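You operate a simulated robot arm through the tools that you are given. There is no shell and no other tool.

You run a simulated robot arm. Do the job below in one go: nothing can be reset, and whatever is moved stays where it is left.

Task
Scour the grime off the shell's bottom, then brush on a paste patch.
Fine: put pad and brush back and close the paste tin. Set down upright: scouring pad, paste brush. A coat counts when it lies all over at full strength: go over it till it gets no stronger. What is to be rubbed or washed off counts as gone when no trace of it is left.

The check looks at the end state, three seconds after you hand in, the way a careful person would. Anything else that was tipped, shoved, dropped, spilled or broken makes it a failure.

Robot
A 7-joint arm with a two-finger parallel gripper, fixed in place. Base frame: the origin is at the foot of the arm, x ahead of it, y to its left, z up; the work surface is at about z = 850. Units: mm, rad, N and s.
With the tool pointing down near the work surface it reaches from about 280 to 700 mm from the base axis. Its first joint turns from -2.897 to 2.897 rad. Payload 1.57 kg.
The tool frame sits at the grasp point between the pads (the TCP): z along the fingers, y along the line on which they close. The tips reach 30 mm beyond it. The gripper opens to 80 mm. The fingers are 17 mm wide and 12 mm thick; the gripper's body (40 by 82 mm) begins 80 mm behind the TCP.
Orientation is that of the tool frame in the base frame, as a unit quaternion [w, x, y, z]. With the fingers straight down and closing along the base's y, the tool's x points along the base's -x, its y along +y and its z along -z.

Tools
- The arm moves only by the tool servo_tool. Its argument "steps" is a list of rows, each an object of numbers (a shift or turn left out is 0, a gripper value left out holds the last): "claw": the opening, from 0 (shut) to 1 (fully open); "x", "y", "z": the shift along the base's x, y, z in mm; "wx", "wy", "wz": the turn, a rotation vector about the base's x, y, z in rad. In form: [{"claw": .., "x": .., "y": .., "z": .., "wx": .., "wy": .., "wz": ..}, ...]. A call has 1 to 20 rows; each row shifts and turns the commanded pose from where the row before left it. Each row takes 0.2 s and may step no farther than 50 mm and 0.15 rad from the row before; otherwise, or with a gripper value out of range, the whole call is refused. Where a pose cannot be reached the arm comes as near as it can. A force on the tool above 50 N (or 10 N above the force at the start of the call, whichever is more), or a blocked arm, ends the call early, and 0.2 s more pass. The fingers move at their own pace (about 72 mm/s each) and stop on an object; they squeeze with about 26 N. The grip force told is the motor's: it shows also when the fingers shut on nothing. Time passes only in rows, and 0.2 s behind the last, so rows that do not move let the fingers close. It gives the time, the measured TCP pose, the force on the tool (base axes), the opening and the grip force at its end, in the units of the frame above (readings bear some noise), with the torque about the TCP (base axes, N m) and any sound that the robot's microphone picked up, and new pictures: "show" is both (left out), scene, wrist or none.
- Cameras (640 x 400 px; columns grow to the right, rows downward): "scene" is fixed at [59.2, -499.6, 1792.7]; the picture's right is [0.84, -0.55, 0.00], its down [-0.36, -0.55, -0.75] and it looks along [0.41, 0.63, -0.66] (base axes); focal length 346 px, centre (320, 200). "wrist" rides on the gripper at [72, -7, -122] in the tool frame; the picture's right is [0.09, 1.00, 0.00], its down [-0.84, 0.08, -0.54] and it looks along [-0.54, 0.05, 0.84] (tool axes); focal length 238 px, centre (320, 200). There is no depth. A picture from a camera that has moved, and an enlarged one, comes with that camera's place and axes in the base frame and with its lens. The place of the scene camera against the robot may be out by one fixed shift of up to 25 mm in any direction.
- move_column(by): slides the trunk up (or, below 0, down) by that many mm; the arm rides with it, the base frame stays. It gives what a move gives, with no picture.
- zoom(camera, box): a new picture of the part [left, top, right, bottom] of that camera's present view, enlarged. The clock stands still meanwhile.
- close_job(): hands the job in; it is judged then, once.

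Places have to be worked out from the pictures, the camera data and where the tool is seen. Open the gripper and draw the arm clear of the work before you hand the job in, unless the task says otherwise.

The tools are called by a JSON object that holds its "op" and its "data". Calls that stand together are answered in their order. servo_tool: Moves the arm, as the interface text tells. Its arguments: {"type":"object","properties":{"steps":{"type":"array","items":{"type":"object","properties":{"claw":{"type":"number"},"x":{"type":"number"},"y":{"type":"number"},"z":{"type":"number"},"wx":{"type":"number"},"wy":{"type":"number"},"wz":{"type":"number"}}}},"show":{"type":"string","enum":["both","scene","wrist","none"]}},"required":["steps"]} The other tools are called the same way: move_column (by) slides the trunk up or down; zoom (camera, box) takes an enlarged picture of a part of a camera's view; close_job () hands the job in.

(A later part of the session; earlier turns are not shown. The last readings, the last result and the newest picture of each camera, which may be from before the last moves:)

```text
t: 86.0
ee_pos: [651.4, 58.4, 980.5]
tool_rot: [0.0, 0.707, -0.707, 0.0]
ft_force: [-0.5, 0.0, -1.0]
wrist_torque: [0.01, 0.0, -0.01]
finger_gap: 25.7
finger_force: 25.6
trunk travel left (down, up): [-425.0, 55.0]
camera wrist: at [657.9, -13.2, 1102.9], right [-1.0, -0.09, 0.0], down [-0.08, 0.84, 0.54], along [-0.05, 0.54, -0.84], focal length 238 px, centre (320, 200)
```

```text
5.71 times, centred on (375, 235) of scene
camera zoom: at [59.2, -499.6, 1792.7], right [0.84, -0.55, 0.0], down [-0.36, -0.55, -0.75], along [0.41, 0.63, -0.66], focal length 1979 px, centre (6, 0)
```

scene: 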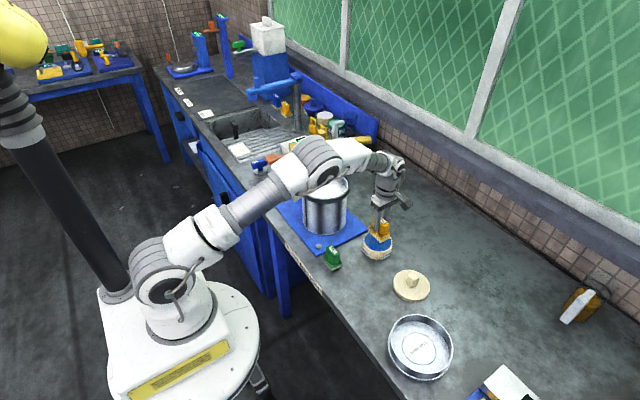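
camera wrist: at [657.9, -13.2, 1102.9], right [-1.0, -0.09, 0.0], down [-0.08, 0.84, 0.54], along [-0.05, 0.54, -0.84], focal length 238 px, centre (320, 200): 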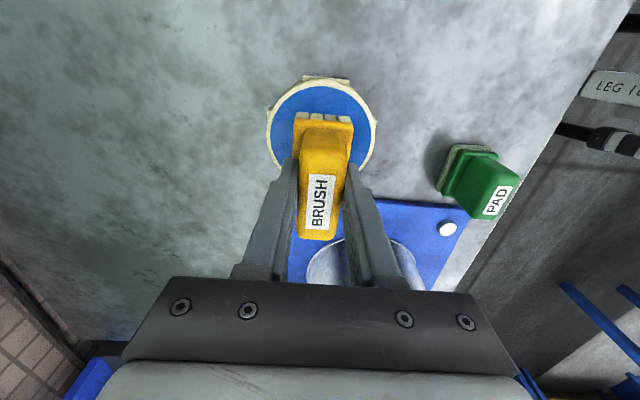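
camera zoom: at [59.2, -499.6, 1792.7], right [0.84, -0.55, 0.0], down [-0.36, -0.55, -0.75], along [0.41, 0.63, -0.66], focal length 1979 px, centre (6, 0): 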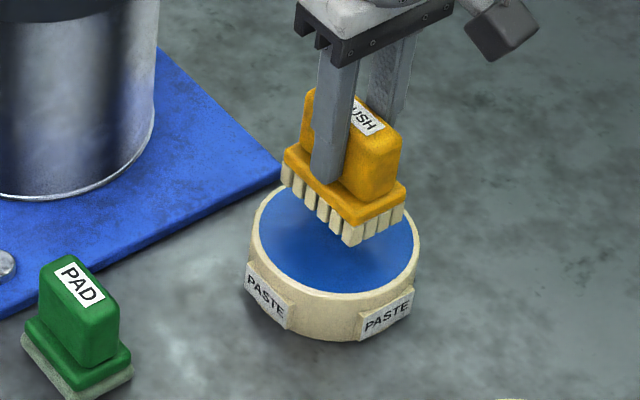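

I'll look closer at the bristle tips for paste.

{"op": "zoom", "data": {"camera": "scene", "box": [370, 215, 395, 235]}}

{"op": "zoom", "data": {"camera": "wrist", "box": [260, 70, 380, 145]}}

```text
16.00 times, centred on (382, 225) of scene
camera zoom: at [59.2, -499.6, 1792.7], right [0.84, -0.55, 0.0], down [-0.36, -0.55, -0.75], along [0.41, 0.63, -0.66], focal length 5541 px, centre (-680, -200)
```

zoom: 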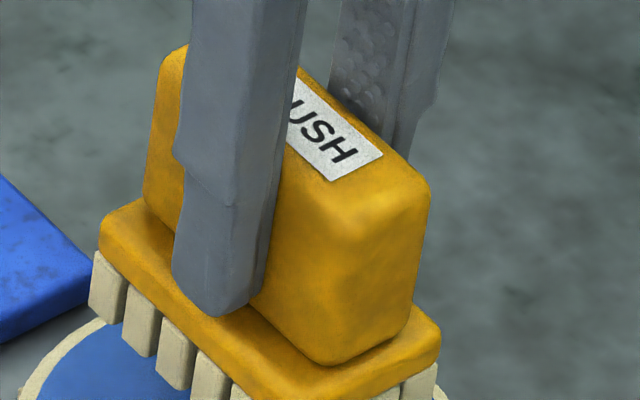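

```text
5.33 times, centred on (320, 108) of wrist
camera zoom: at [657.9, -13.2, 1102.9], right [-1.0, -0.09, 0.0], down [-0.08, 0.84, 0.54], along [-0.05, 0.54, -0.84], focal length 1271 px, centre (320, 693)
```

zoom: 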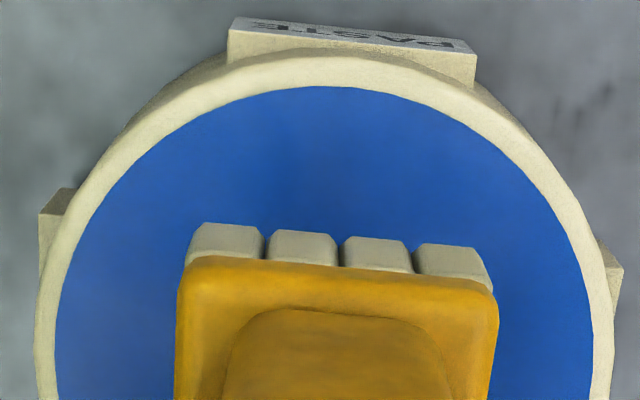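

The tips' undersides aren't visible, so I'll do one firmer dip to be sure before going to the shell.

{"op": "servo_tool", "data": {"steps": [{"z": -8}, {"z": -8}, {"z": -7}, {"z": -3}, {"z": -2}, {"z": -1.5}, {"z": -1}, {}, {"x": 3}, {"x": -3}, {"x": -3}, {"x": 3}, {}, {}], "show": "scene"}}

{"op": "zoom", "data": {"camera": "scene", "box": [340, 200, 410, 270]}}

```text
t: 89.0
ee_pos: [649.4, 59.7, 952.7]
tool_rot: [0.002, -0.707, 0.707, -0.002]
ft_force: [-0.4, -0.5, 25.2]
wrist_torque: [-0.01, 0.13, 0.02]
finger_gap: 25.8
finger_force: 25.3
trunk travel left (down, up): [-425.0, 55.0]
```

scene: 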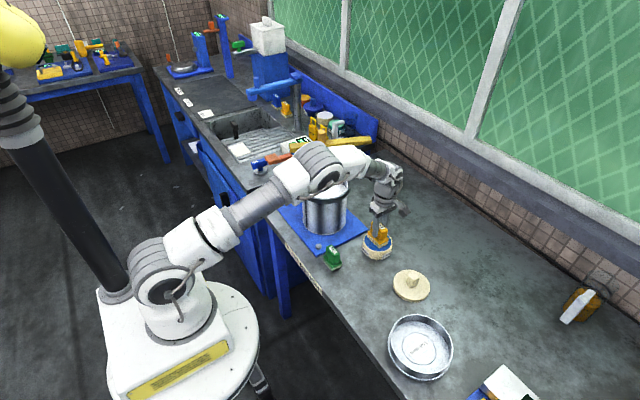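

```text
5.71 times, centred on (375, 235) of scene
camera zoom: at [59.2, -499.6, 1792.7], right [0.84, -0.55, 0.0], down [-0.36, -0.55, -0.75], along [0.41, 0.63, -0.66], focal length 1979 px, centre (6, 0)
```

zoom: 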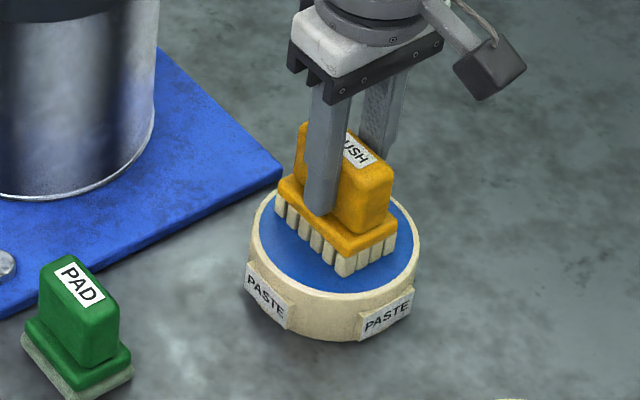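

The press reached 25 N and the tin hasn't moved. I'll lift gently and carry the brush over the shell at about (561, 253), well above the rim.

{"op": "servo_tool", "data": {"steps": [{"z": 2}, {"z": 5}, {"z": 9}, {"z": 12}, {"z": 12}, {"z": 12}, {"z": 12}, {"z": 12}, {"z": 12}, {"z": 12}, {"z": 12}, {"z": 12}, {"z": 12}, {"z": 12}, {"z": 12}, {"z": 8}, {"z": 4}, {}], "show": "none"}}

{"op": "servo_tool", "data": {"steps": [{"x": -1.9, "y": 4}, {"x": -3.7, "y": 8}, {"x": -5.57, "y": 12}, {"x": -5.57, "y": 12}, {"x": -5.57, "y": 12}, {"x": -5.57, "y": 12}, {"x": -5.57, "y": 12}, {"x": -5.57, "y": 12}, {"x": -5.57, "y": 12}, {"x": -5.57, "y": 12}, {"x": -5.57, "y": 12}, {"x": -5.57, "y": 12}, {"x": -5.57, "y": 12}, {"x": -5.57, "y": 12}, {"x": -5.57, "y": 12}, {"x": -5.57, "y": 12}, {"x": -4.2, "y": 9}, {"x": -2.3, "y": 5}, {}]}}

{"op": "zoom", "data": {"camera": "scene", "box": [280, 130, 380, 230]}}

```text
t: 92.8
ee_pos: [651.2, 60.6, 1122.7]
tool_rot: [0.0, 0.707, -0.707, 0.0]
ft_force: [-0.1, 0.4, -0.2]
wrist_torque: [-0.01, -0.01, 0.0]
finger_gap: 25.8
finger_force: 26.4
trunk travel left (down, up): [-425.0, 55.0]
```

```text
t: 96.8
ee_pos: [560.0, 253.3, 1122.1]
tool_rot: [0.0, -0.707, 0.707, 0.0]
ft_force: [0.7, 0.4, 0.1]
wrist_torque: [-0.03, 0.02, 0.02]
finger_gap: 25.8
finger_force: 25.9
trunk travel left (down, up): [-425.0, 55.0]
camera wrist: at [566.8, 181.1, 1244.3], right [-1.0, -0.09, 0.0], down [-0.08, 0.84, 0.54], along [-0.05, 0.54, -0.84], focal length 238 px, centre (320, 200)
```

scene: 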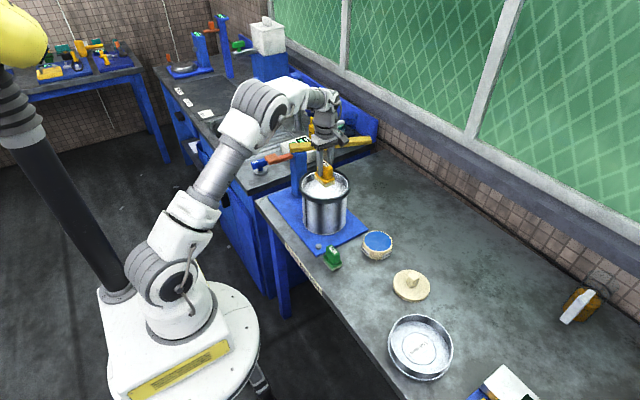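
wrist: 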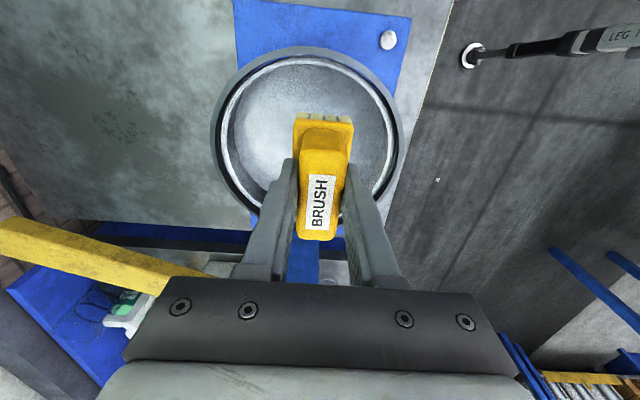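

```text
4.00 times, centred on (330, 180) of scene
camera zoom: at [59.2, -499.6, 1792.7], right [0.84, -0.55, 0.0], down [-0.36, -0.55, -0.75], along [0.41, 0.63, -0.66], focal length 1385 px, centre (280, 280)
```

zoom: 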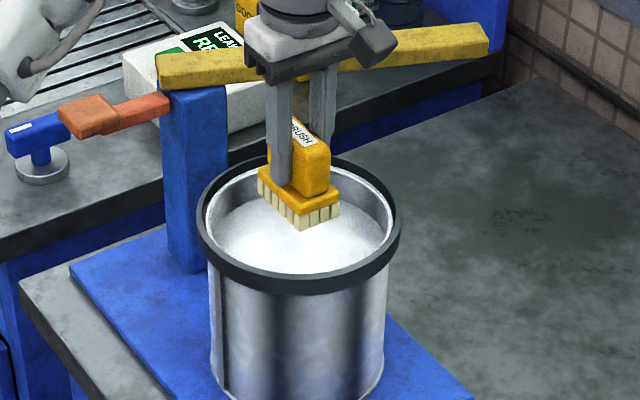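

The brush is over the former stain area and the rim is clear. I'll descend to just above the bottom, then go in small steps until I feel contact.

{"op": "servo_tool", "data": {"steps": [{"z": -4}, {"z": -8}, {"z": -10}, {"z": -10}, {"z": -10}, {"z": -8}, {"z": -4}, {}], "show": "none"}}

{"op": "servo_tool", "data": {"steps": [{"z": -2}, {"z": -2}, {"z": -2}, {}], "show": "none"}}

```text
t: 98.6
ee_pos: [558.7, 251.8, 1068.9]
tool_rot: [0.001, -0.707, 0.707, 0.0]
ft_force: [1.2, 0.0, -0.6]
wrist_torque: [0.01, -0.02, 0.02]
finger_gap: 25.6
finger_force: 25.9
trunk travel left (down, up): [-425.0, 55.0]
```

```text
t: 99.6
ee_pos: [559.8, 253.8, 1063.1]
tool_rot: [0.001, 0.707, -0.707, 0.0]
ft_force: [-0.4, 0.5, -0.9]
wrist_torque: [0.0, -0.02, -0.02]
finger_gap: 25.4
finger_force: 25.7
trunk travel left (down, up): [-425.0, 55.0]
```

{"op": "servo_tool", "data": {"steps": [{"z": -1.5}, {"z": -1.5}, {}], "show": "none"}}

```text
t: 100.4
ee_pos: [559.9, 253.3, 1062.8]
tool_rot: [0.001, -0.707, 0.707, 0.0]
ft_force: [0.3, 1.0, 5.5]
wrist_torque: [-0.02, 0.07, 0.01]
finger_gap: 25.4
finger_force: 25.7
trunk travel left (down, up): [-425.0, 55.0]
```

Contact is light at about 6 N. I'll make brush strokes in x over the patch area and check the force.

{"op": "servo_tool", "data": {"steps": [{"z": -0.5}, {"x": 4}, {"x": 7}, {"x": 5}, {"x": -5}, {"x": -8}, {"x": -8}, {"x": -8}, {"x": -5}, {"x": 5}, {"x": 8}, {"x": 5}]}}

{"op": "zoom", "data": {"camera": "wrist", "box": [200, 30, 440, 270]}}

{"op": "zoom", "data": {"camera": "scene", "box": [290, 150, 360, 220]}}

```text
t: 103.0
ee_pos: [558.0, 254.7, 1060.6]
tool_rot: [0.0, -0.707, 0.707, 0.0]
ft_force: [-9.0, 1.7, 23.0]
wrist_torque: [0.05, 0.28, -0.01]
finger_gap: 25.5
finger_force: 26.8
trunk travel left (down, up): [-425.0, 55.0]
camera wrist: at [565.1, 181.9, 1182.7], right [-1.0, -0.09, 0.0], down [-0.08, 0.84, 0.54], along [-0.05, 0.54, -0.84], focal length 238 px, centre (320, 200)
```

scene: 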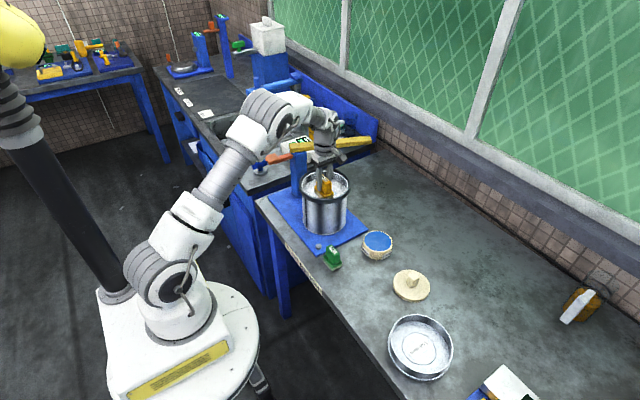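
wrist: 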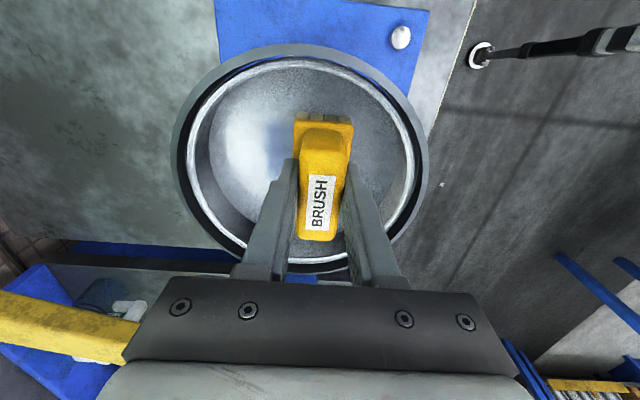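

```text
1.67 times, centred on (320, 150) of wrist
camera zoom: at [565.1, 181.9, 1182.7], right [-1.0, -0.09, 0.0], down [-0.08, 0.84, 0.54], along [-0.05, 0.54, -0.84], focal length 397 px, centre (320, 283)
```

zoom: 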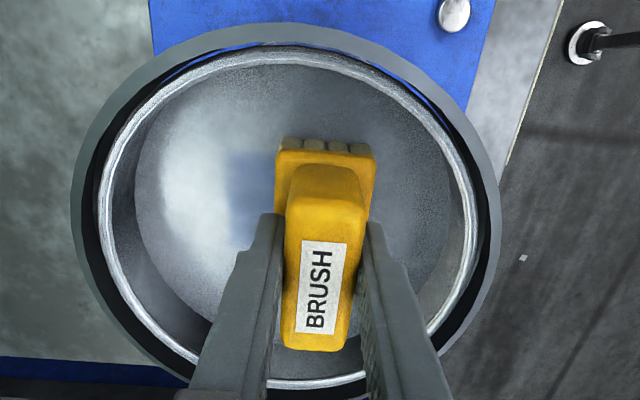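

```text
5.71 times, centred on (325, 185) of scene
camera zoom: at [59.2, -499.6, 1792.7], right [0.84, -0.55, 0.0], down [-0.36, -0.55, -0.75], along [0.41, 0.63, -0.66], focal length 1979 px, centre (291, 286)
```

zoom: 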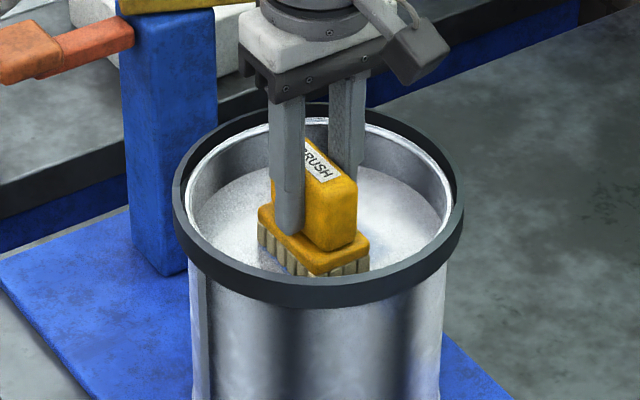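

Blue paste is going on where the brush sweeps. I'll continue strokes over the same area.

{"op": "servo_tool", "data": {"steps": [{"x": 8}, {"x": 8}, {"x": 3}, {"x": -5}, {"x": -8}, {"x": -8}, {"x": -8}, {"x": -5}, {"x": 5}, {"x": 8}, {"x": 8}, {"x": 8}, {"x": 5}, {"x": -5}, {"x": -8}, {"x": -8}, {"x": -8}, {"x": -5}, {"x": 5}, {"x": 8}], "show": "none"}}

{"op": "servo_tool", "data": {"steps": [{"x": 8}, {"x": 8}, {"x": 5}, {"x": -5}, {"x": -8}, {"x": -8}, {"x": -8}, {"x": -5}, {"x": 5}, {"x": 8}, {"x": 8}, {"x": 8}, {"x": 5}, {"x": -5}, {"x": -8}, {"x": -8}, {"x": -8}, {"x": -5}, {"x": 5}, {"x": 8}], "show": "none"}}

{"op": "servo_tool", "data": {"steps": [{"z": 2}, {"z": 4}, {"z": 7}, {"z": 9}, {"z": 10}, {"z": 10}, {"z": 10}, {"z": 8}, {"z": 4, "y": 3}, {"y": 6}, {"y": 10}, {"y": 10}, {"y": 10}, {"y": 10}, {"y": 10}, {"y": 9}, {"y": 5}, {"y": 2}, {}]}}

{"op": "zoom", "data": {"camera": "wrist", "box": [200, 0, 440, 150]}}

```text
t: 107.2
ee_pos: [558.5, 252.2, 1058.5]
tool_rot: [-0.001, -0.707, 0.707, 0.0]
ft_force: [-3.1, 1.2, 9.0]
wrist_torque: [0.04, 0.09, 0.03]
finger_gap: 25.6
finger_force: 26.2
trunk travel left (down, up): [-425.0, 55.0]
```

```text
t: 111.4
ee_pos: [558.1, 253.9, 1058.5]
tool_rot: [0.002, -0.707, 0.707, 0.0]
ft_force: [-2.2, 1.0, 7.9]
wrist_torque: [-0.07, 0.15, -0.05]
finger_gap: 25.7
finger_force: 25.6
trunk travel left (down, up): [-425.0, 55.0]
```

```text
t: 115.4
ee_pos: [559.5, 329.2, 1122.6]
tool_rot: [0.001, -0.707, 0.708, 0.0]
ft_force: [0.3, 0.4, -1.2]
wrist_torque: [0.02, 0.01, 0.02]
finger_gap: 25.5
finger_force: 26.4
trunk travel left (down, up): [-425.0, 55.0]
camera wrist: at [565.5, 256.9, 1245.4], right [-1.0, -0.09, 0.0], down [-0.08, 0.84, 0.54], along [-0.05, 0.54, -0.84], focal length 238 px, centre (320, 200)
```

scene: 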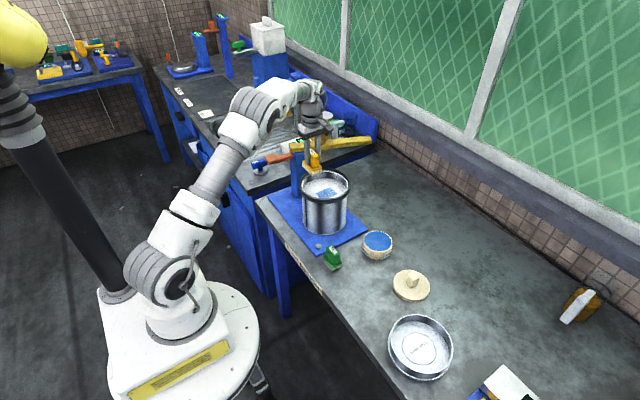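
wrist: 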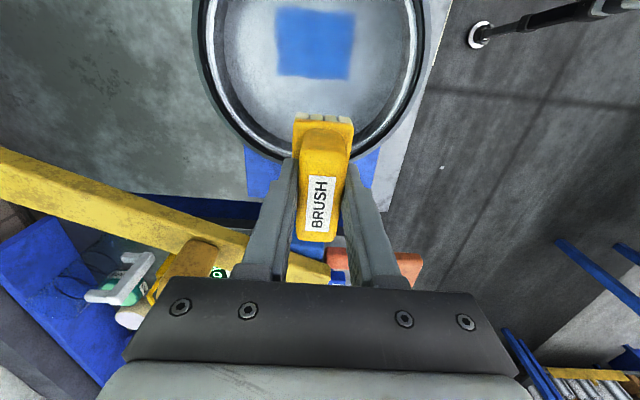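

```text
2.67 times, centred on (320, 75) of wrist
camera zoom: at [565.5, 256.9, 1245.4], right [-1.0, -0.09, 0.0], down [-0.08, 0.84, 0.54], along [-0.05, 0.54, -0.84], focal length 636 px, centre (320, 533)
```

zoom: 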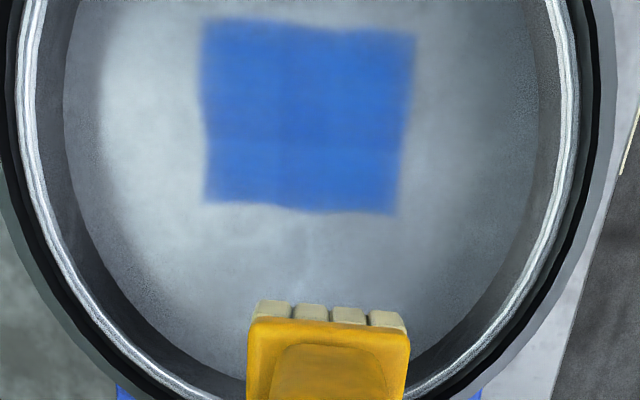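

A solid blue patch covers about x 538–605, y 230–283, against the former stain at x 536–587, y 236–270. So I need more cover on the -x side; I'll look closely at its evenness first.

{"op": "zoom", "data": {"camera": "wrist", "box": [260, 0, 372, 90]}}

{"op": "zoom", "data": {"camera": "scene", "box": [300, 165, 350, 215]}}

```text
4.44 times, centred on (316, 45) of wrist
camera zoom: at [565.5, 256.9, 1245.4], right [-1.0, -0.09, 0.0], down [-0.08, 0.84, 0.54], along [-0.05, 0.54, -0.84], focal length 1059 px, centre (338, 889)
```

zoom: 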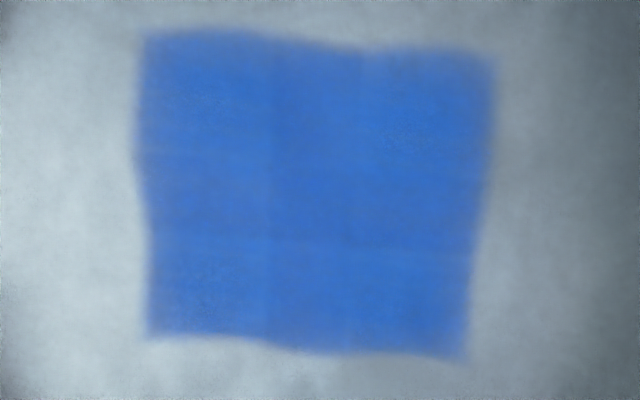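

```text
8.00 times, centred on (325, 190) of scene
camera zoom: at [59.2, -499.6, 1792.7], right [0.84, -0.55, 0.0], down [-0.36, -0.55, -0.75], along [0.41, 0.63, -0.66], focal length 2771 px, centre (280, 280)
```

zoom: 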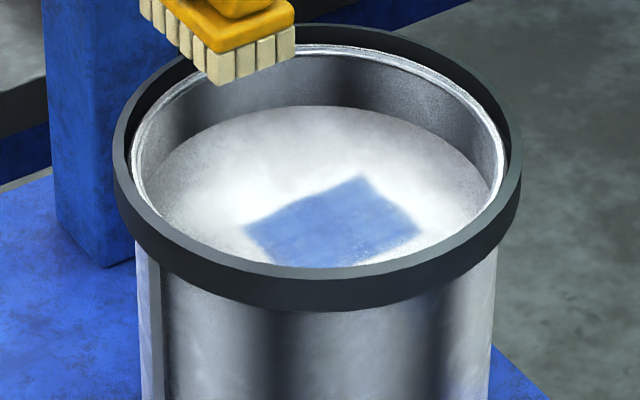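

The patch's wavy edges may mean it's a fixed target area. I'll brush toward -x (and slightly -y) to see whether the patch grows or is already bounded.

{"op": "servo_tool", "data": {"steps": [{"y": -4}, {"y": -8}, {"y": -12, "x": -2}, {"y": -12, "x": -3}, {"y": -12, "x": -4}, {"y": -12, "x": -4}, {"y": -12, "x": -3}, {"y": -7}, {"y": -3}, {}, {"z": -5}, {"z": -9}, {"z": -10}, {"z": -10}, {"z": -10}, {"z": -8}, {"z": -5}, {"z": -3}, {}], "show": "none"}}

{"op": "servo_tool", "data": {"steps": [{"z": -2}, {"z": -1.5}, {}], "show": "none"}}

```text
t: 119.4
ee_pos: [542.0, 247.2, 1064.2]
tool_rot: [0.0, -0.707, 0.707, 0.0]
ft_force: [-0.5, 0.6, -1.2]
wrist_torque: [-0.01, 0.02, 0.01]
finger_gap: 25.7
finger_force: 26.1
trunk travel left (down, up): [-425.0, 55.0]
```

```text
t: 120.2
ee_pos: [542.7, 246.3, 1059.5]
tool_rot: [0.0, -0.707, 0.707, 0.0]
ft_force: [0.7, -0.2, -1.1]
wrist_torque: [-0.01, -0.01, 0.04]
finger_gap: 25.4
finger_force: 26.1
trunk travel left (down, up): [-425.0, 55.0]
```

Still free. I'll lower slightly more and shift +y a little for wall clearance.

{"op": "servo_tool", "data": {"steps": [{"z": -1, "y": 3}, {"z": -1}, {"z": -1}, {}]}}

{"op": "zoom", "data": {"camera": "wrist", "box": [200, 30, 440, 270]}}

```text
t: 121.2
ee_pos: [543.4, 247.8, 1060.2]
tool_rot: [0.003, -0.706, 0.708, -0.001]
ft_force: [1.5, -4.0, 21.8]
wrist_torque: [-0.42, 0.19, -0.01]
finger_gap: 25.5
finger_force: 26.3
trunk travel left (down, up): [-425.0, 55.0]
camera wrist: at [549.2, 177.2, 1181.4], right [-1.0, -0.09, 0.0], down [-0.08, 0.84, 0.54], along [-0.05, 0.54, -0.84], focal length 238 px, centre (320, 200)
```

scene: 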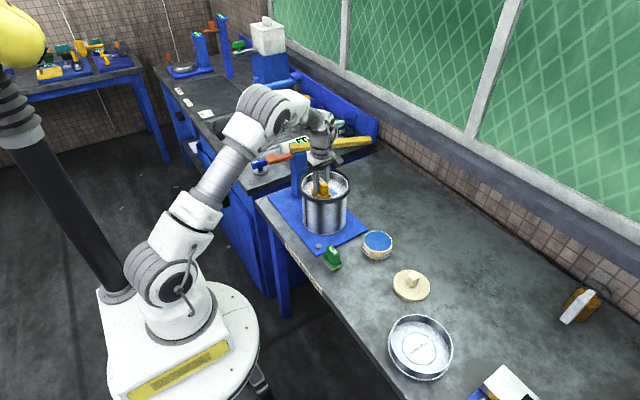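
wrist: 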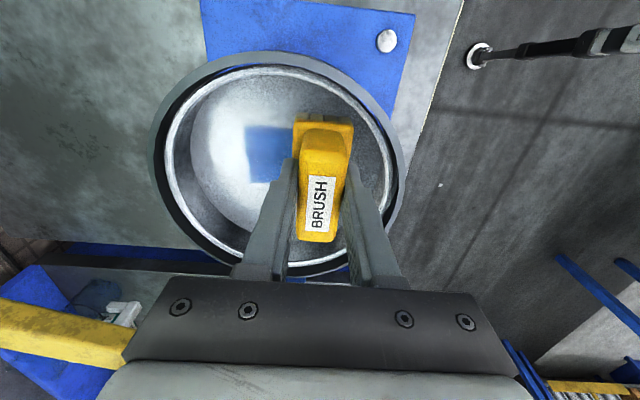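

```text
1.67 times, centred on (320, 150) of wrist
camera zoom: at [549.2, 177.2, 1181.4], right [-1.0, -0.09, 0.0], down [-0.08, 0.84, 0.54], along [-0.05, 0.54, -0.84], focal length 397 px, centre (320, 283)
```

zoom: 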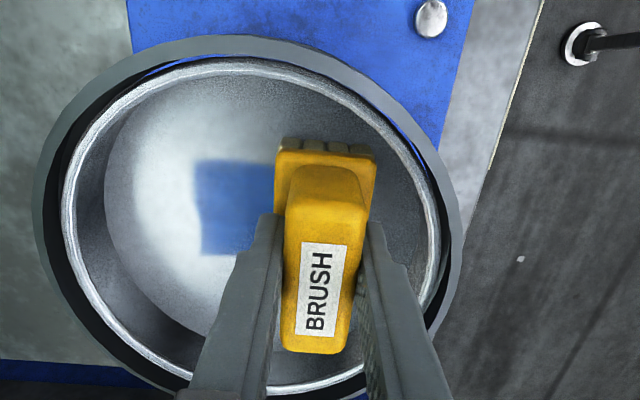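

It's in firm contact, with clearance to the wall. I'll make a few strokes from here toward +x and back, easing the pressure slightly.

{"op": "servo_tool", "data": {"steps": [{"z": 1}, {"x": 5}, {"x": 8}, {"x": 8}, {"x": 5}, {"x": -5}, {"x": -8}, {"x": -8}, {"x": -5}, {"x": 5}, {"x": 8}, {"x": 8}, {"x": 8}, {"x": 5}, {"x": -5}, {"x": -8}, {"x": -8}, {"x": -8}, {"x": -5}], "show": "none"}}

{"op": "servo_tool", "data": {"steps": [{"x": 4}, {"z": 3}, {"z": 4}, {"z": 7}, {"z": 9}, {"z": 10}, {"z": 10}, {"z": 10}, {"z": 8}, {"z": 4, "y": 3}, {"y": 6, "x": 2}, {"y": 10, "x": 3}, {"y": 10, "x": 4}, {"y": 10, "x": 4}, {"y": 10, "x": 2}, {"y": 10}, {"y": 9}, {"y": 7}, {"y": 5}, {}]}}

{"op": "zoom", "data": {"camera": "wrist", "box": [200, 0, 440, 150]}}

```text
t: 125.2
ee_pos: [543.3, 248.9, 1059.2]
tool_rot: [0.002, -0.707, 0.707, -0.001]
ft_force: [5.6, 0.3, 20.0]
wrist_torque: [-0.07, -0.16, -0.02]
finger_gap: 25.7
finger_force: 26.1
trunk travel left (down, up): [-425.0, 55.0]
```

```text
t: 129.4
ee_pos: [562.5, 328.9, 1123.5]
tool_rot: [0.0, -0.707, 0.707, 0.0]
ft_force: [-0.1, -0.2, -1.6]
wrist_torque: [0.01, 0.02, -0.03]
finger_gap: 25.5
finger_force: 26.0
trunk travel left (down, up): [-425.0, 55.0]
camera wrist: at [569.2, 257.1, 1245.6], right [-1.0, -0.09, 0.0], down [-0.08, 0.84, 0.54], along [-0.05, 0.54, -0.84], focal length 238 px, centre (320, 200)
```

scene: 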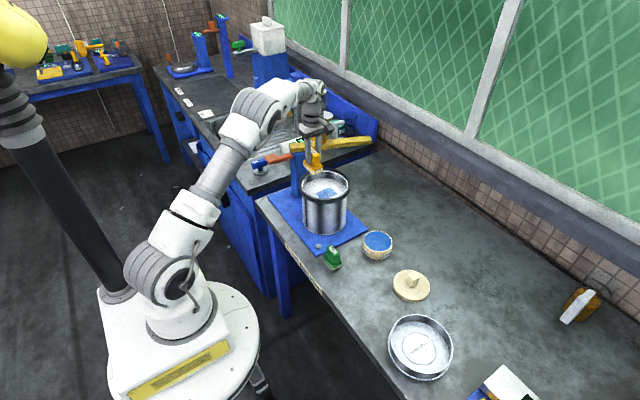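
wrist: 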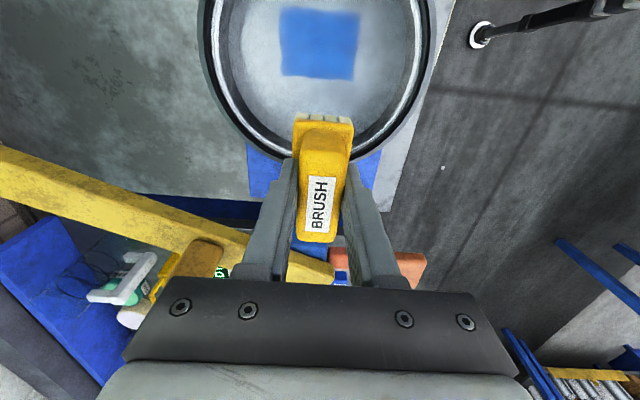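

```text
2.67 times, centred on (320, 75) of wrist
camera zoom: at [569.2, 257.1, 1245.6], right [-1.0, -0.09, 0.0], down [-0.08, 0.84, 0.54], along [-0.05, 0.54, -0.84], focal length 636 px, centre (320, 533)
```

zoom: 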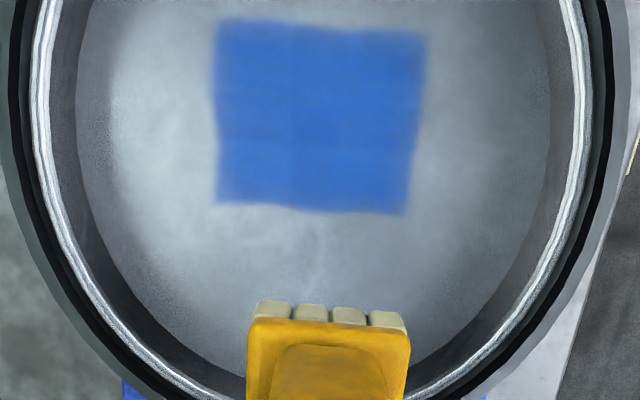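

The patch didn't grow toward -x, so it's either a bounded area or the brush ran dry. I'll reload the brush, then extend strokes toward +x and +y to make sure the whole area gets covered.

{"op": "servo_tool", "data": {"steps": [{"x": 2, "y": -6}, {"x": 4, "y": -12}, {"x": 5, "y": -15}, {"x": 5, "y": -15}, {"x": 5, "y": -15}, {"x": 5, "y": -15}, {"x": 5, "y": -15}, {"x": 5, "y": -15}, {"x": 5, "y": -15}, {"x": 5, "y": -15}, {"x": 5, "y": -15}, {"x": 5, "y": -15}, {"x": 5, "y": -15}, {"x": 5, "y": -15}, {"x": 5, "y": -15}, {"x": 5, "y": -15}, {"x": 5, "y": -15}, {"x": 4, "y": -14}, {"x": 2, "y": -8}, {"x": 1, "y": -4}], "show": "none"}}

{"op": "servo_tool", "data": {"steps": [{}, {"z": -4}, {"z": -8}, {"z": -12}, {"z": -12}, {"z": -12}, {"z": -12}, {"z": -12}, {"z": -12}, {"z": -12}, {"z": -12}, {"z": -12}, {"z": -12}, {"z": -12}, {"z": -8}, {"z": -4}, {}]}}

{"op": "zoom", "data": {"camera": "wrist", "box": [220, 60, 420, 260]}}

```text
t: 133.6
ee_pos: [649.6, 60.2, 1123.0]
tool_rot: [0.0, -0.707, 0.708, 0.0]
ft_force: [-0.7, 0.7, -1.1]
wrist_torque: [-0.01, -0.01, -0.01]
finger_gap: 25.8
finger_force: 25.7
trunk travel left (down, up): [-425.0, 55.0]
```

```text
t: 137.2
ee_pos: [648.8, 60.7, 966.7]
tool_rot: [0.001, 0.707, -0.707, 0.0]
ft_force: [0.1, -0.6, -0.7]
wrist_torque: [-0.01, 0.02, -0.01]
finger_gap: 25.5
finger_force: 26.1
trunk travel left (down, up): [-425.0, 55.0]
camera wrist: at [656.6, -11.2, 1089.0], right [-1.0, -0.09, 0.0], down [-0.08, 0.84, 0.54], along [-0.05, 0.54, -0.84], focal length 238 px, centre (320, 200)
```

scene: 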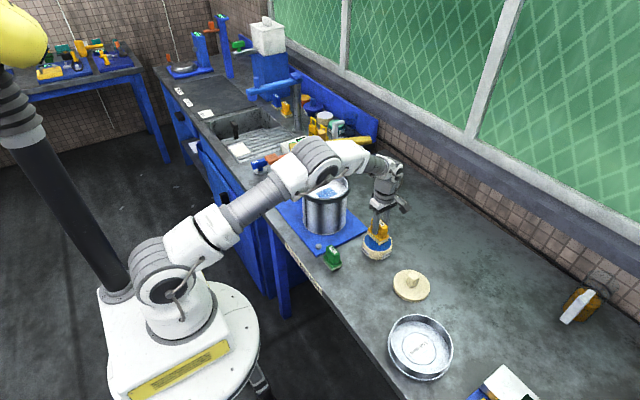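
wrist: 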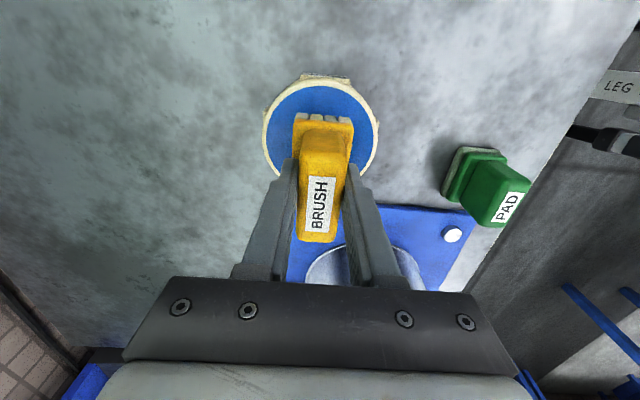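

```text
2.00 times, centred on (320, 160) of wrist
camera zoom: at [656.6, -11.2, 1089.0], right [-1.0, -0.09, 0.0], down [-0.08, 0.84, 0.54], along [-0.05, 0.54, -0.84], focal length 477 px, centre (320, 280)
```

zoom: 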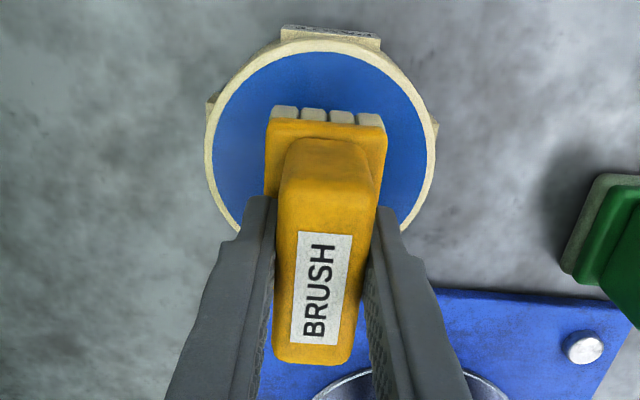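

It's centred on the tin. I'll dip again, with contact expected near TCP z 949, and hold about a second.

{"op": "servo_tool", "data": {"steps": [{"x": 2, "z": -5}, {"z": -5}, {"z": -4}, {"z": -2}, {"z": -1.5}, {"z": -1.5}, {}], "show": "none"}}

```text
t: 138.8
ee_pos: [651.7, 60.2, 951.2]
tool_rot: [-0.003, 0.708, -0.707, 0.001]
ft_force: [-0.4, 1.4, 19.8]
wrist_torque: [0.08, 0.27, 0.0]
finger_gap: 25.6
finger_force: 25.9
trunk travel left (down, up): [-425.0, 55.0]
```

Good contact at 20 N. I'll wiggle briefly, lift, and return to the shell, aiming at (575, 257).

{"op": "servo_tool", "data": {"steps": [{"x": 2}, {"x": -2}, {"x": -2}, {"x": 2}, {}, {"z": 2}, {"z": 5}, {"z": 9}, {"z": 12}, {"z": 12}, {"z": 12}, {"z": 12}, {"z": 12}, {"z": 12}, {"z": 12}, {"z": 12}, {"z": 12}, {"z": 12}, {"z": 12}, {"z": 12}], "show": "none"}}

{"op": "servo_tool", "data": {"steps": [{"z": 8}, {"z": 4}, {"x": -1.6, "y": 4}, {"x": -3, "y": 8}, {"x": -4.6, "y": 12}, {"x": -4.6, "y": 12}, {"x": -4.6, "y": 12}, {"x": -4.6, "y": 12}, {"x": -4.6, "y": 12}, {"x": -4.6, "y": 12}, {"x": -4.6, "y": 12}, {"x": -4.6, "y": 12}, {"x": -4.6, "y": 12}, {"x": -4.6, "y": 12}, {"x": -4.6, "y": 12}, {"x": -4.6, "y": 12}, {"x": -4.6, "y": 12}, {"x": -4.6, "y": 12}, {"x": -4.2, "y": 11}, {"x": -2, "y": 5}], "show": "none"}}

{"op": "servo_tool", "data": {"steps": [{}, {"z": -4}, {"z": -8}, {"z": -10}, {"z": -10}, {"z": -10}, {"z": -8}, {"z": -5}, {"z": -3}, {}]}}

```text
t: 143.0
ee_pos: [649.9, 61.5, 1108.2]
tool_rot: [0.0, 0.707, -0.707, 0.0]
ft_force: [-1.0, -0.4, -1.3]
wrist_torque: [0.0, 0.0, 0.01]
finger_gap: 25.9
finger_force: 25.9
trunk travel left (down, up): [-425.0, 55.0]
```

```text
t: 147.2
ee_pos: [576.6, 257.6, 1120.3]
tool_rot: [0.0, -0.707, 0.707, 0.0]
ft_force: [-0.1, -0.9, -1.3]
wrist_torque: [0.02, 0.0, 0.01]
finger_gap: 25.8
finger_force: 26.2
trunk travel left (down, up): [-425.0, 55.0]
```

```text
t: 149.4
ee_pos: [575.9, 257.1, 1061.5]
tool_rot: [0.0, 0.707, -0.707, 0.0]
ft_force: [0.6, -0.1, -1.8]
wrist_torque: [-0.01, -0.01, 0.01]
finger_gap: 25.4
finger_force: 25.9
trunk travel left (down, up): [-425.0, 55.0]
camera wrist: at [583.0, 184.8, 1183.8], right [-1.0, -0.09, 0.0], down [-0.08, 0.84, 0.54], along [-0.05, 0.54, -0.84], focal length 238 px, centre (320, 200)
```

scene: 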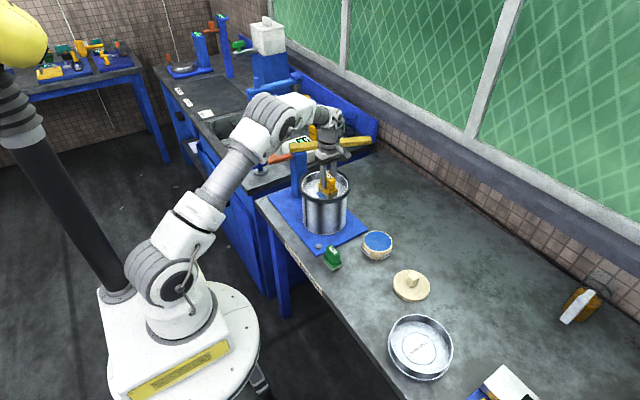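
wrist: 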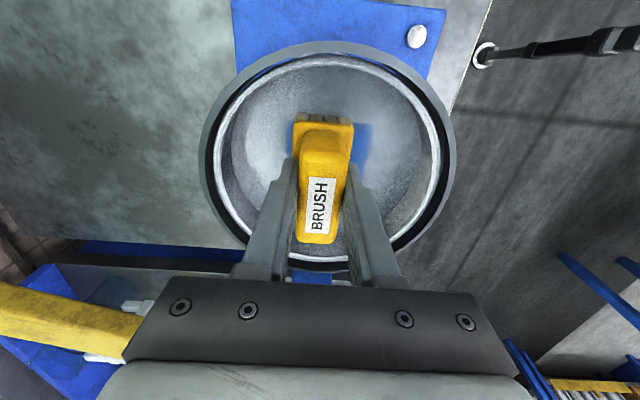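

The brush is over the +x side of the patch with wall clearance. I'll lower to contact and stroke across the patch, extended toward +x.

{"op": "servo_tool", "data": {"steps": [{"z": -2}, {"z": -1.5}, {"z": -1}, {}], "show": "none"}}

```text
t: 150.4
ee_pos: [576.0, 257.6, 1058.7]
tool_rot: [0.001, 0.707, -0.707, 0.0]
ft_force: [-1.9, -0.4, 5.1]
wrist_torque: [-0.12, 0.12, -0.04]
finger_gap: 25.7
finger_force: 26.2
trunk travel left (down, up): [-425.0, 55.0]
```

{"op": "servo_tool", "data": {"steps": [{"z": -1}, {"x": 5}, {"x": 8}, {"x": 4}, {"x": -4}, {"x": -8}, {"x": -8}, {"x": -8}, {"x": -8}, {"x": -5}, {"x": 5}, {"x": 8}, {"x": 8}, {"x": 8}, {"x": 8}, {"x": 4}, {"x": -4}, {"x": -8}, {"x": -8}], "show": "none"}}

{"op": "servo_tool", "data": {"steps": [{"x": -8}, {"x": -8}, {"x": -5}, {"x": 5, "y": 4}, {"x": 8, "y": 4}, {"x": 8}, {"x": 8}, {"x": 8}, {"x": 4}, {"x": -4}, {"x": -8}, {"x": -8}, {"x": -8}, {"x": -8}, {"x": -5}, {"x": 5}, {"x": 8}], "show": "none"}}

{"op": "servo_tool", "data": {"steps": [{"z": 2}, {"z": 4}, {"z": 7}, {"z": 9}, {"z": 10}, {"z": 10}, {"z": 10}, {"z": 8}, {"z": 4, "y": 3}, {"y": 6}, {"y": 10}, {"y": 10}, {"y": 10}, {"y": 10}, {"y": 8}, {"y": 5}, {"y": 2}, {}]}}

{"op": "zoom", "data": {"camera": "wrist", "box": [200, 0, 440, 150]}}

```text
t: 154.4
ee_pos: [574.1, 257.0, 1057.5]
tool_rot: [0.001, -0.707, 0.708, -0.001]
ft_force: [6.0, -2.1, 21.1]
wrist_torque: [-0.02, -0.13, -0.01]
finger_gap: 25.3
finger_force: 25.8
trunk travel left (down, up): [-425.0, 55.0]
```

```text
t: 158.0
ee_pos: [563.3, 265.0, 1056.8]
tool_rot: [-0.001, 0.707, -0.707, 0.0]
ft_force: [-6.3, 2.2, 16.5]
wrist_torque: [-0.04, 0.25, 0.01]
finger_gap: 25.6
finger_force: 25.5
trunk travel left (down, up): [-425.0, 55.0]
```

```text
t: 161.8
ee_pos: [564.6, 328.3, 1121.3]
tool_rot: [0.0, -0.707, 0.707, 0.0]
ft_force: [-0.1, 0.0, -1.6]
wrist_torque: [-0.01, -0.01, 0.0]
finger_gap: 25.9
finger_force: 26.2
trunk travel left (down, up): [-425.0, 55.0]
camera wrist: at [571.6, 256.6, 1242.6], right [-1.0, -0.09, 0.0], down [-0.08, 0.84, 0.54], along [-0.05, 0.54, -0.84], focal length 238 px, centre (320, 200)
```

scene: 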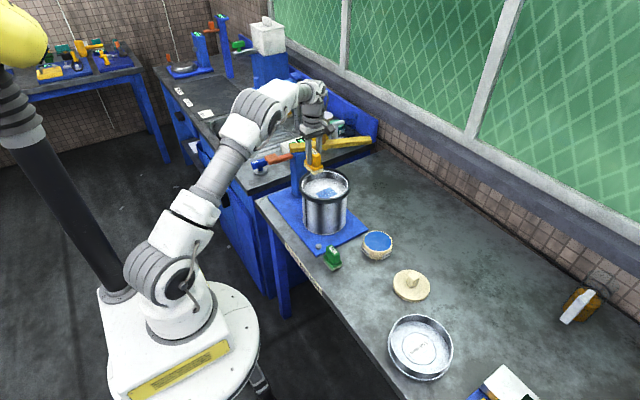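
wrist: 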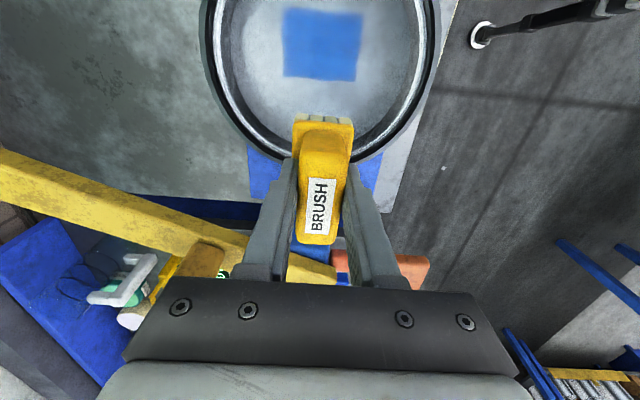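

```text
2.67 times, centred on (320, 75) of wrist
camera zoom: at [571.6, 256.6, 1242.6], right [-1.0, -0.09, 0.0], down [-0.08, 0.84, 0.54], along [-0.05, 0.54, -0.84], focal length 636 px, centre (320, 533)
```

zoom: 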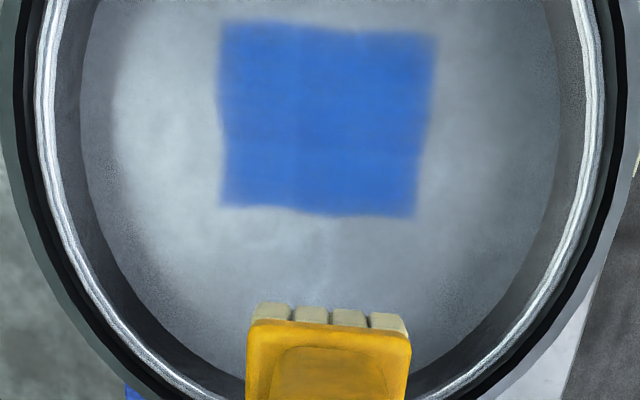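

After reloading and extending, the patch's outline is identical, so it's a bounded area and I've swept beyond all its edges. I'll check its strength against the earlier view.

{"op": "zoom", "data": {"camera": "wrist", "box": [266, 0, 378, 90]}}

{"op": "zoom", "data": {"camera": "scene", "box": [300, 165, 350, 215]}}

```text
4.44 times, centred on (322, 45) of wrist
camera zoom: at [571.6, 256.6, 1242.6], right [-1.0, -0.09, 0.0], down [-0.08, 0.84, 0.54], along [-0.05, 0.54, -0.84], focal length 1059 px, centre (311, 889)
```

zoom: 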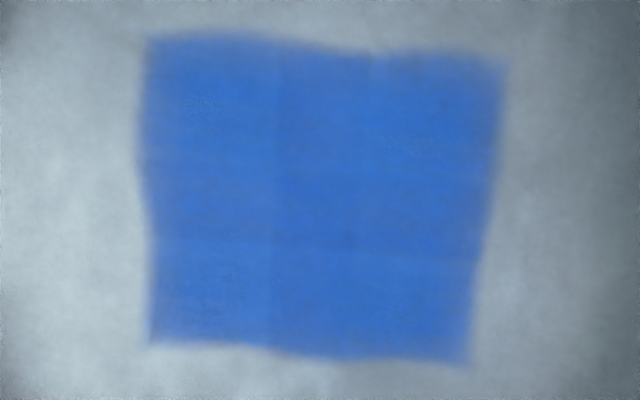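

```text
8.00 times, centred on (325, 190) of scene
camera zoom: at [59.2, -499.6, 1792.7], right [0.84, -0.55, 0.0], down [-0.36, -0.55, -0.75], along [0.41, 0.63, -0.66], focal length 2771 px, centre (280, 280)
```

zoom: 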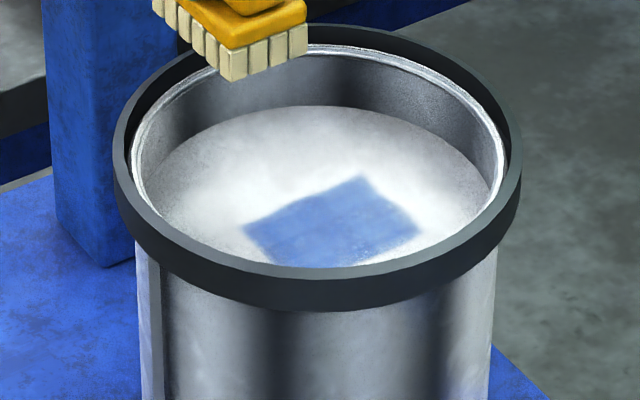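

The colour is uniform and unchanged, but the -x edge fades a little more widely. I'll do one more set of strokes there with the reloaded brush to be sure it's at full strength.

{"op": "servo_tool", "data": {"steps": [{"y": -4}, {"y": -8, "x": -1}, {"y": -12, "x": -3}, {"y": -12, "x": -4}, {"y": -12, "x": -4}, {"y": -12, "x": -3}, {"y": -11, "x": -2}, {"y": -5}, {"y": -2}, {}, {"z": -5}, {"z": -9}, {"z": -10}, {"z": -10}, {"z": -10}, {"z": -8}, {"z": -5}, {"z": -3}, {"z": -2}, {}], "show": "none"}}

{"op": "servo_tool", "data": {"steps": [{"z": -1.5}, {"z": -1.5}, {}], "show": "none"}}

```text
t: 166.0
ee_pos: [548.3, 250.1, 1059.0]
tool_rot: [0.0, 0.707, -0.707, 0.0]
ft_force: [-0.1, -0.5, -0.8]
wrist_torque: [-0.02, -0.05, -0.03]
finger_gap: 25.7
finger_force: 25.7
trunk travel left (down, up): [-425.0, 55.0]
```

```text
t: 166.8
ee_pos: [548.7, 249.4, 1056.3]
tool_rot: [0.001, -0.707, 0.708, 0.0]
ft_force: [-0.4, -1.9, 13.1]
wrist_torque: [-0.18, 0.21, -0.01]
finger_gap: 25.8
finger_force: 26.2
trunk travel left (down, up): [-425.0, 55.0]
```

{"op": "servo_tool", "data": {"steps": [{"x": -4}, {"x": -4}, {"x": 4}, {"x": 8}, {"x": 8}, {"x": 8}, {"x": 5}, {"x": -5}, {"x": -8}, {"x": -8}, {"x": -8}, {"x": -4}, {"x": 4, "y": 3}, {"x": 8, "y": 4}, {"x": 8}, {"x": 8}, {"x": 5}, {"x": -5}, {"x": -8}, {"x": -8}], "show": "none"}}

{"op": "servo_tool", "data": {"steps": [{"x": -8}, {"x": -4}, {"x": 4}, {"x": 8}, {"x": 8}, {"x": 8}, {"x": 8}, {"x": 8}, {"x": 5}, {"x": -5}, {"x": -8}, {"x": -8}, {"x": -8}, {"x": -8}], "show": "none"}}

{"op": "servo_tool", "data": {"steps": [{"z": 2}, {"z": 4}, {"z": 7}, {"z": 9}, {"z": 10}, {"z": 10}, {"z": 10}, {"z": 8}, {"z": 5, "y": 3}, {"y": 6, "x": 2}, {"y": 10, "x": 4}, {"y": 10, "x": 4}, {"y": 10, "x": 2}, {"y": 10}, {"y": 10}, {"y": 7}, {"y": 4}, {"y": 2}, {}]}}

{"op": "zoom", "data": {"camera": "wrist", "box": [266, 0, 378, 90]}}

```text
t: 171.0
ee_pos: [552.1, 256.9, 1055.7]
tool_rot: [0.002, -0.706, 0.708, -0.001]
ft_force: [4.9, -1.4, 16.9]
wrist_torque: [0.0, -0.08, -0.03]
finger_gap: 25.4
finger_force: 26.1
trunk travel left (down, up): [-425.0, 55.0]
```

```text
t: 174.0
ee_pos: [552.1, 257.2, 1057.0]
tool_rot: [0.0, -0.706, 0.708, 0.0]
ft_force: [2.2, -0.7, 10.5]
wrist_torque: [-0.03, -0.06, -0.02]
finger_gap: 25.8
finger_force: 25.5
trunk travel left (down, up): [-425.0, 55.0]
```

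```text
t: 178.0
ee_pos: [565.7, 330.2, 1121.2]
tool_rot: [0.0, 0.707, -0.707, 0.0]
ft_force: [0.6, 0.0, -0.6]
wrist_torque: [-0.06, 0.01, 0.02]
finger_gap: 25.3
finger_force: 25.2
trunk travel left (down, up): [-425.0, 55.0]
camera wrist: at [571.4, 257.6, 1242.0], right [-1.0, -0.09, 0.0], down [-0.08, 0.84, 0.54], along [-0.05, 0.54, -0.84], focal length 238 px, centre (320, 200)
```

scene: 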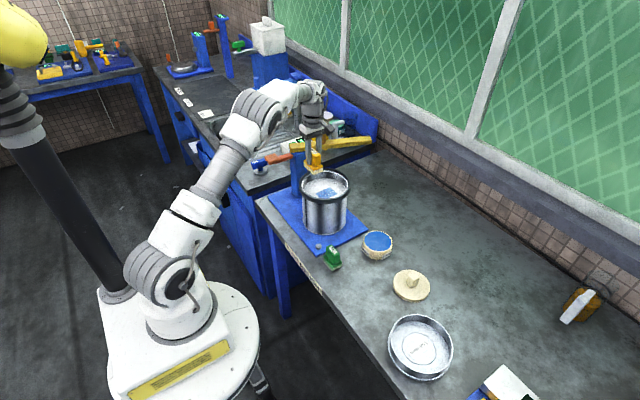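
wrist: 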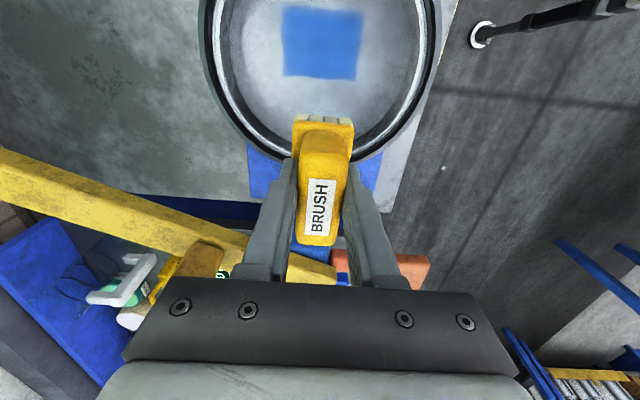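

```text
4.44 times, centred on (322, 45) of wrist
camera zoom: at [571.4, 257.6, 1242.0], right [-1.0, -0.09, 0.0], down [-0.08, 0.84, 0.54], along [-0.05, 0.54, -0.84], focal length 1059 px, centre (311, 889)
```

zoom: 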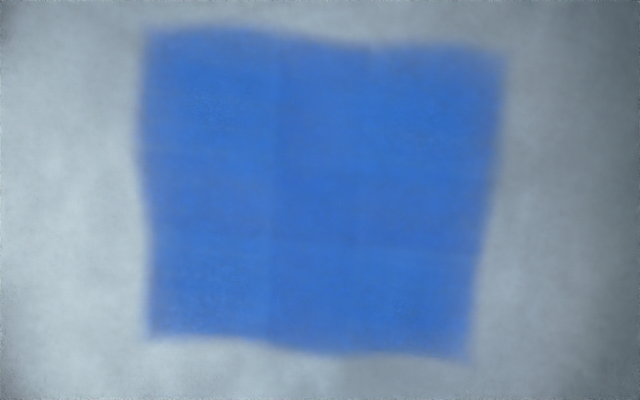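

The outline and strength are unchanged, so the coat is complete. I'll carry the brush back to its original spot at (484.5, -72) along a high path.

{"op": "servo_tool", "data": {"steps": [{"x": -1, "y": -5}, {"x": -2, "y": -10}, {"x": -3, "y": -15}, {"x": -3, "y": -15}, {"x": -3, "y": -15}, {"x": -3, "y": -15}, {"x": -3, "y": -15}, {"x": -3, "y": -15}, {"x": -3, "y": -15}, {"x": -3, "y": -15}, {"x": -3, "y": -15}, {"x": -3, "y": -15}, {"x": -3, "y": -15}, {"x": -3, "y": -15}, {"x": -3, "y": -15}, {"x": -3, "y": -15}, {"x": -3, "y": -15}, {"x": -3, "y": -15}, {"x": -3, "y": -15}, {"x": -3, "y": -15}], "show": "none"}}

{"op": "servo_tool", "data": {"steps": [{"x": -3, "y": -15}, {"x": -3, "y": -15}, {"x": -3, "y": -15}, {"x": -3, "y": -15}, {"x": -3, "y": -15}, {"x": -3, "y": -15}, {"x": -3, "y": -13}, {"x": -2, "y": -8}, {"x": -1, "y": -4}, {}], "show": "none"}}

```text
t: 182.2
ee_pos: [506.7, 45.4, 1121.5]
tool_rot: [0.0, -0.707, 0.707, 0.0]
ft_force: [0.2, -1.2, -0.9]
wrist_torque: [0.03, 0.0, 0.0]
finger_gap: 25.6
finger_force: 25.6
trunk travel left (down, up): [-425.0, 55.0]
```

```text
t: 184.4
ee_pos: [483.0, -70.6, 1120.1]
tool_rot: [0.0, -0.707, 0.707, 0.0]
ft_force: [0.2, 0.2, -0.9]
wrist_torque: [0.0, -0.01, -0.02]
finger_gap: 25.6
finger_force: 26.2
trunk travel left (down, up): [-425.0, 55.0]
```

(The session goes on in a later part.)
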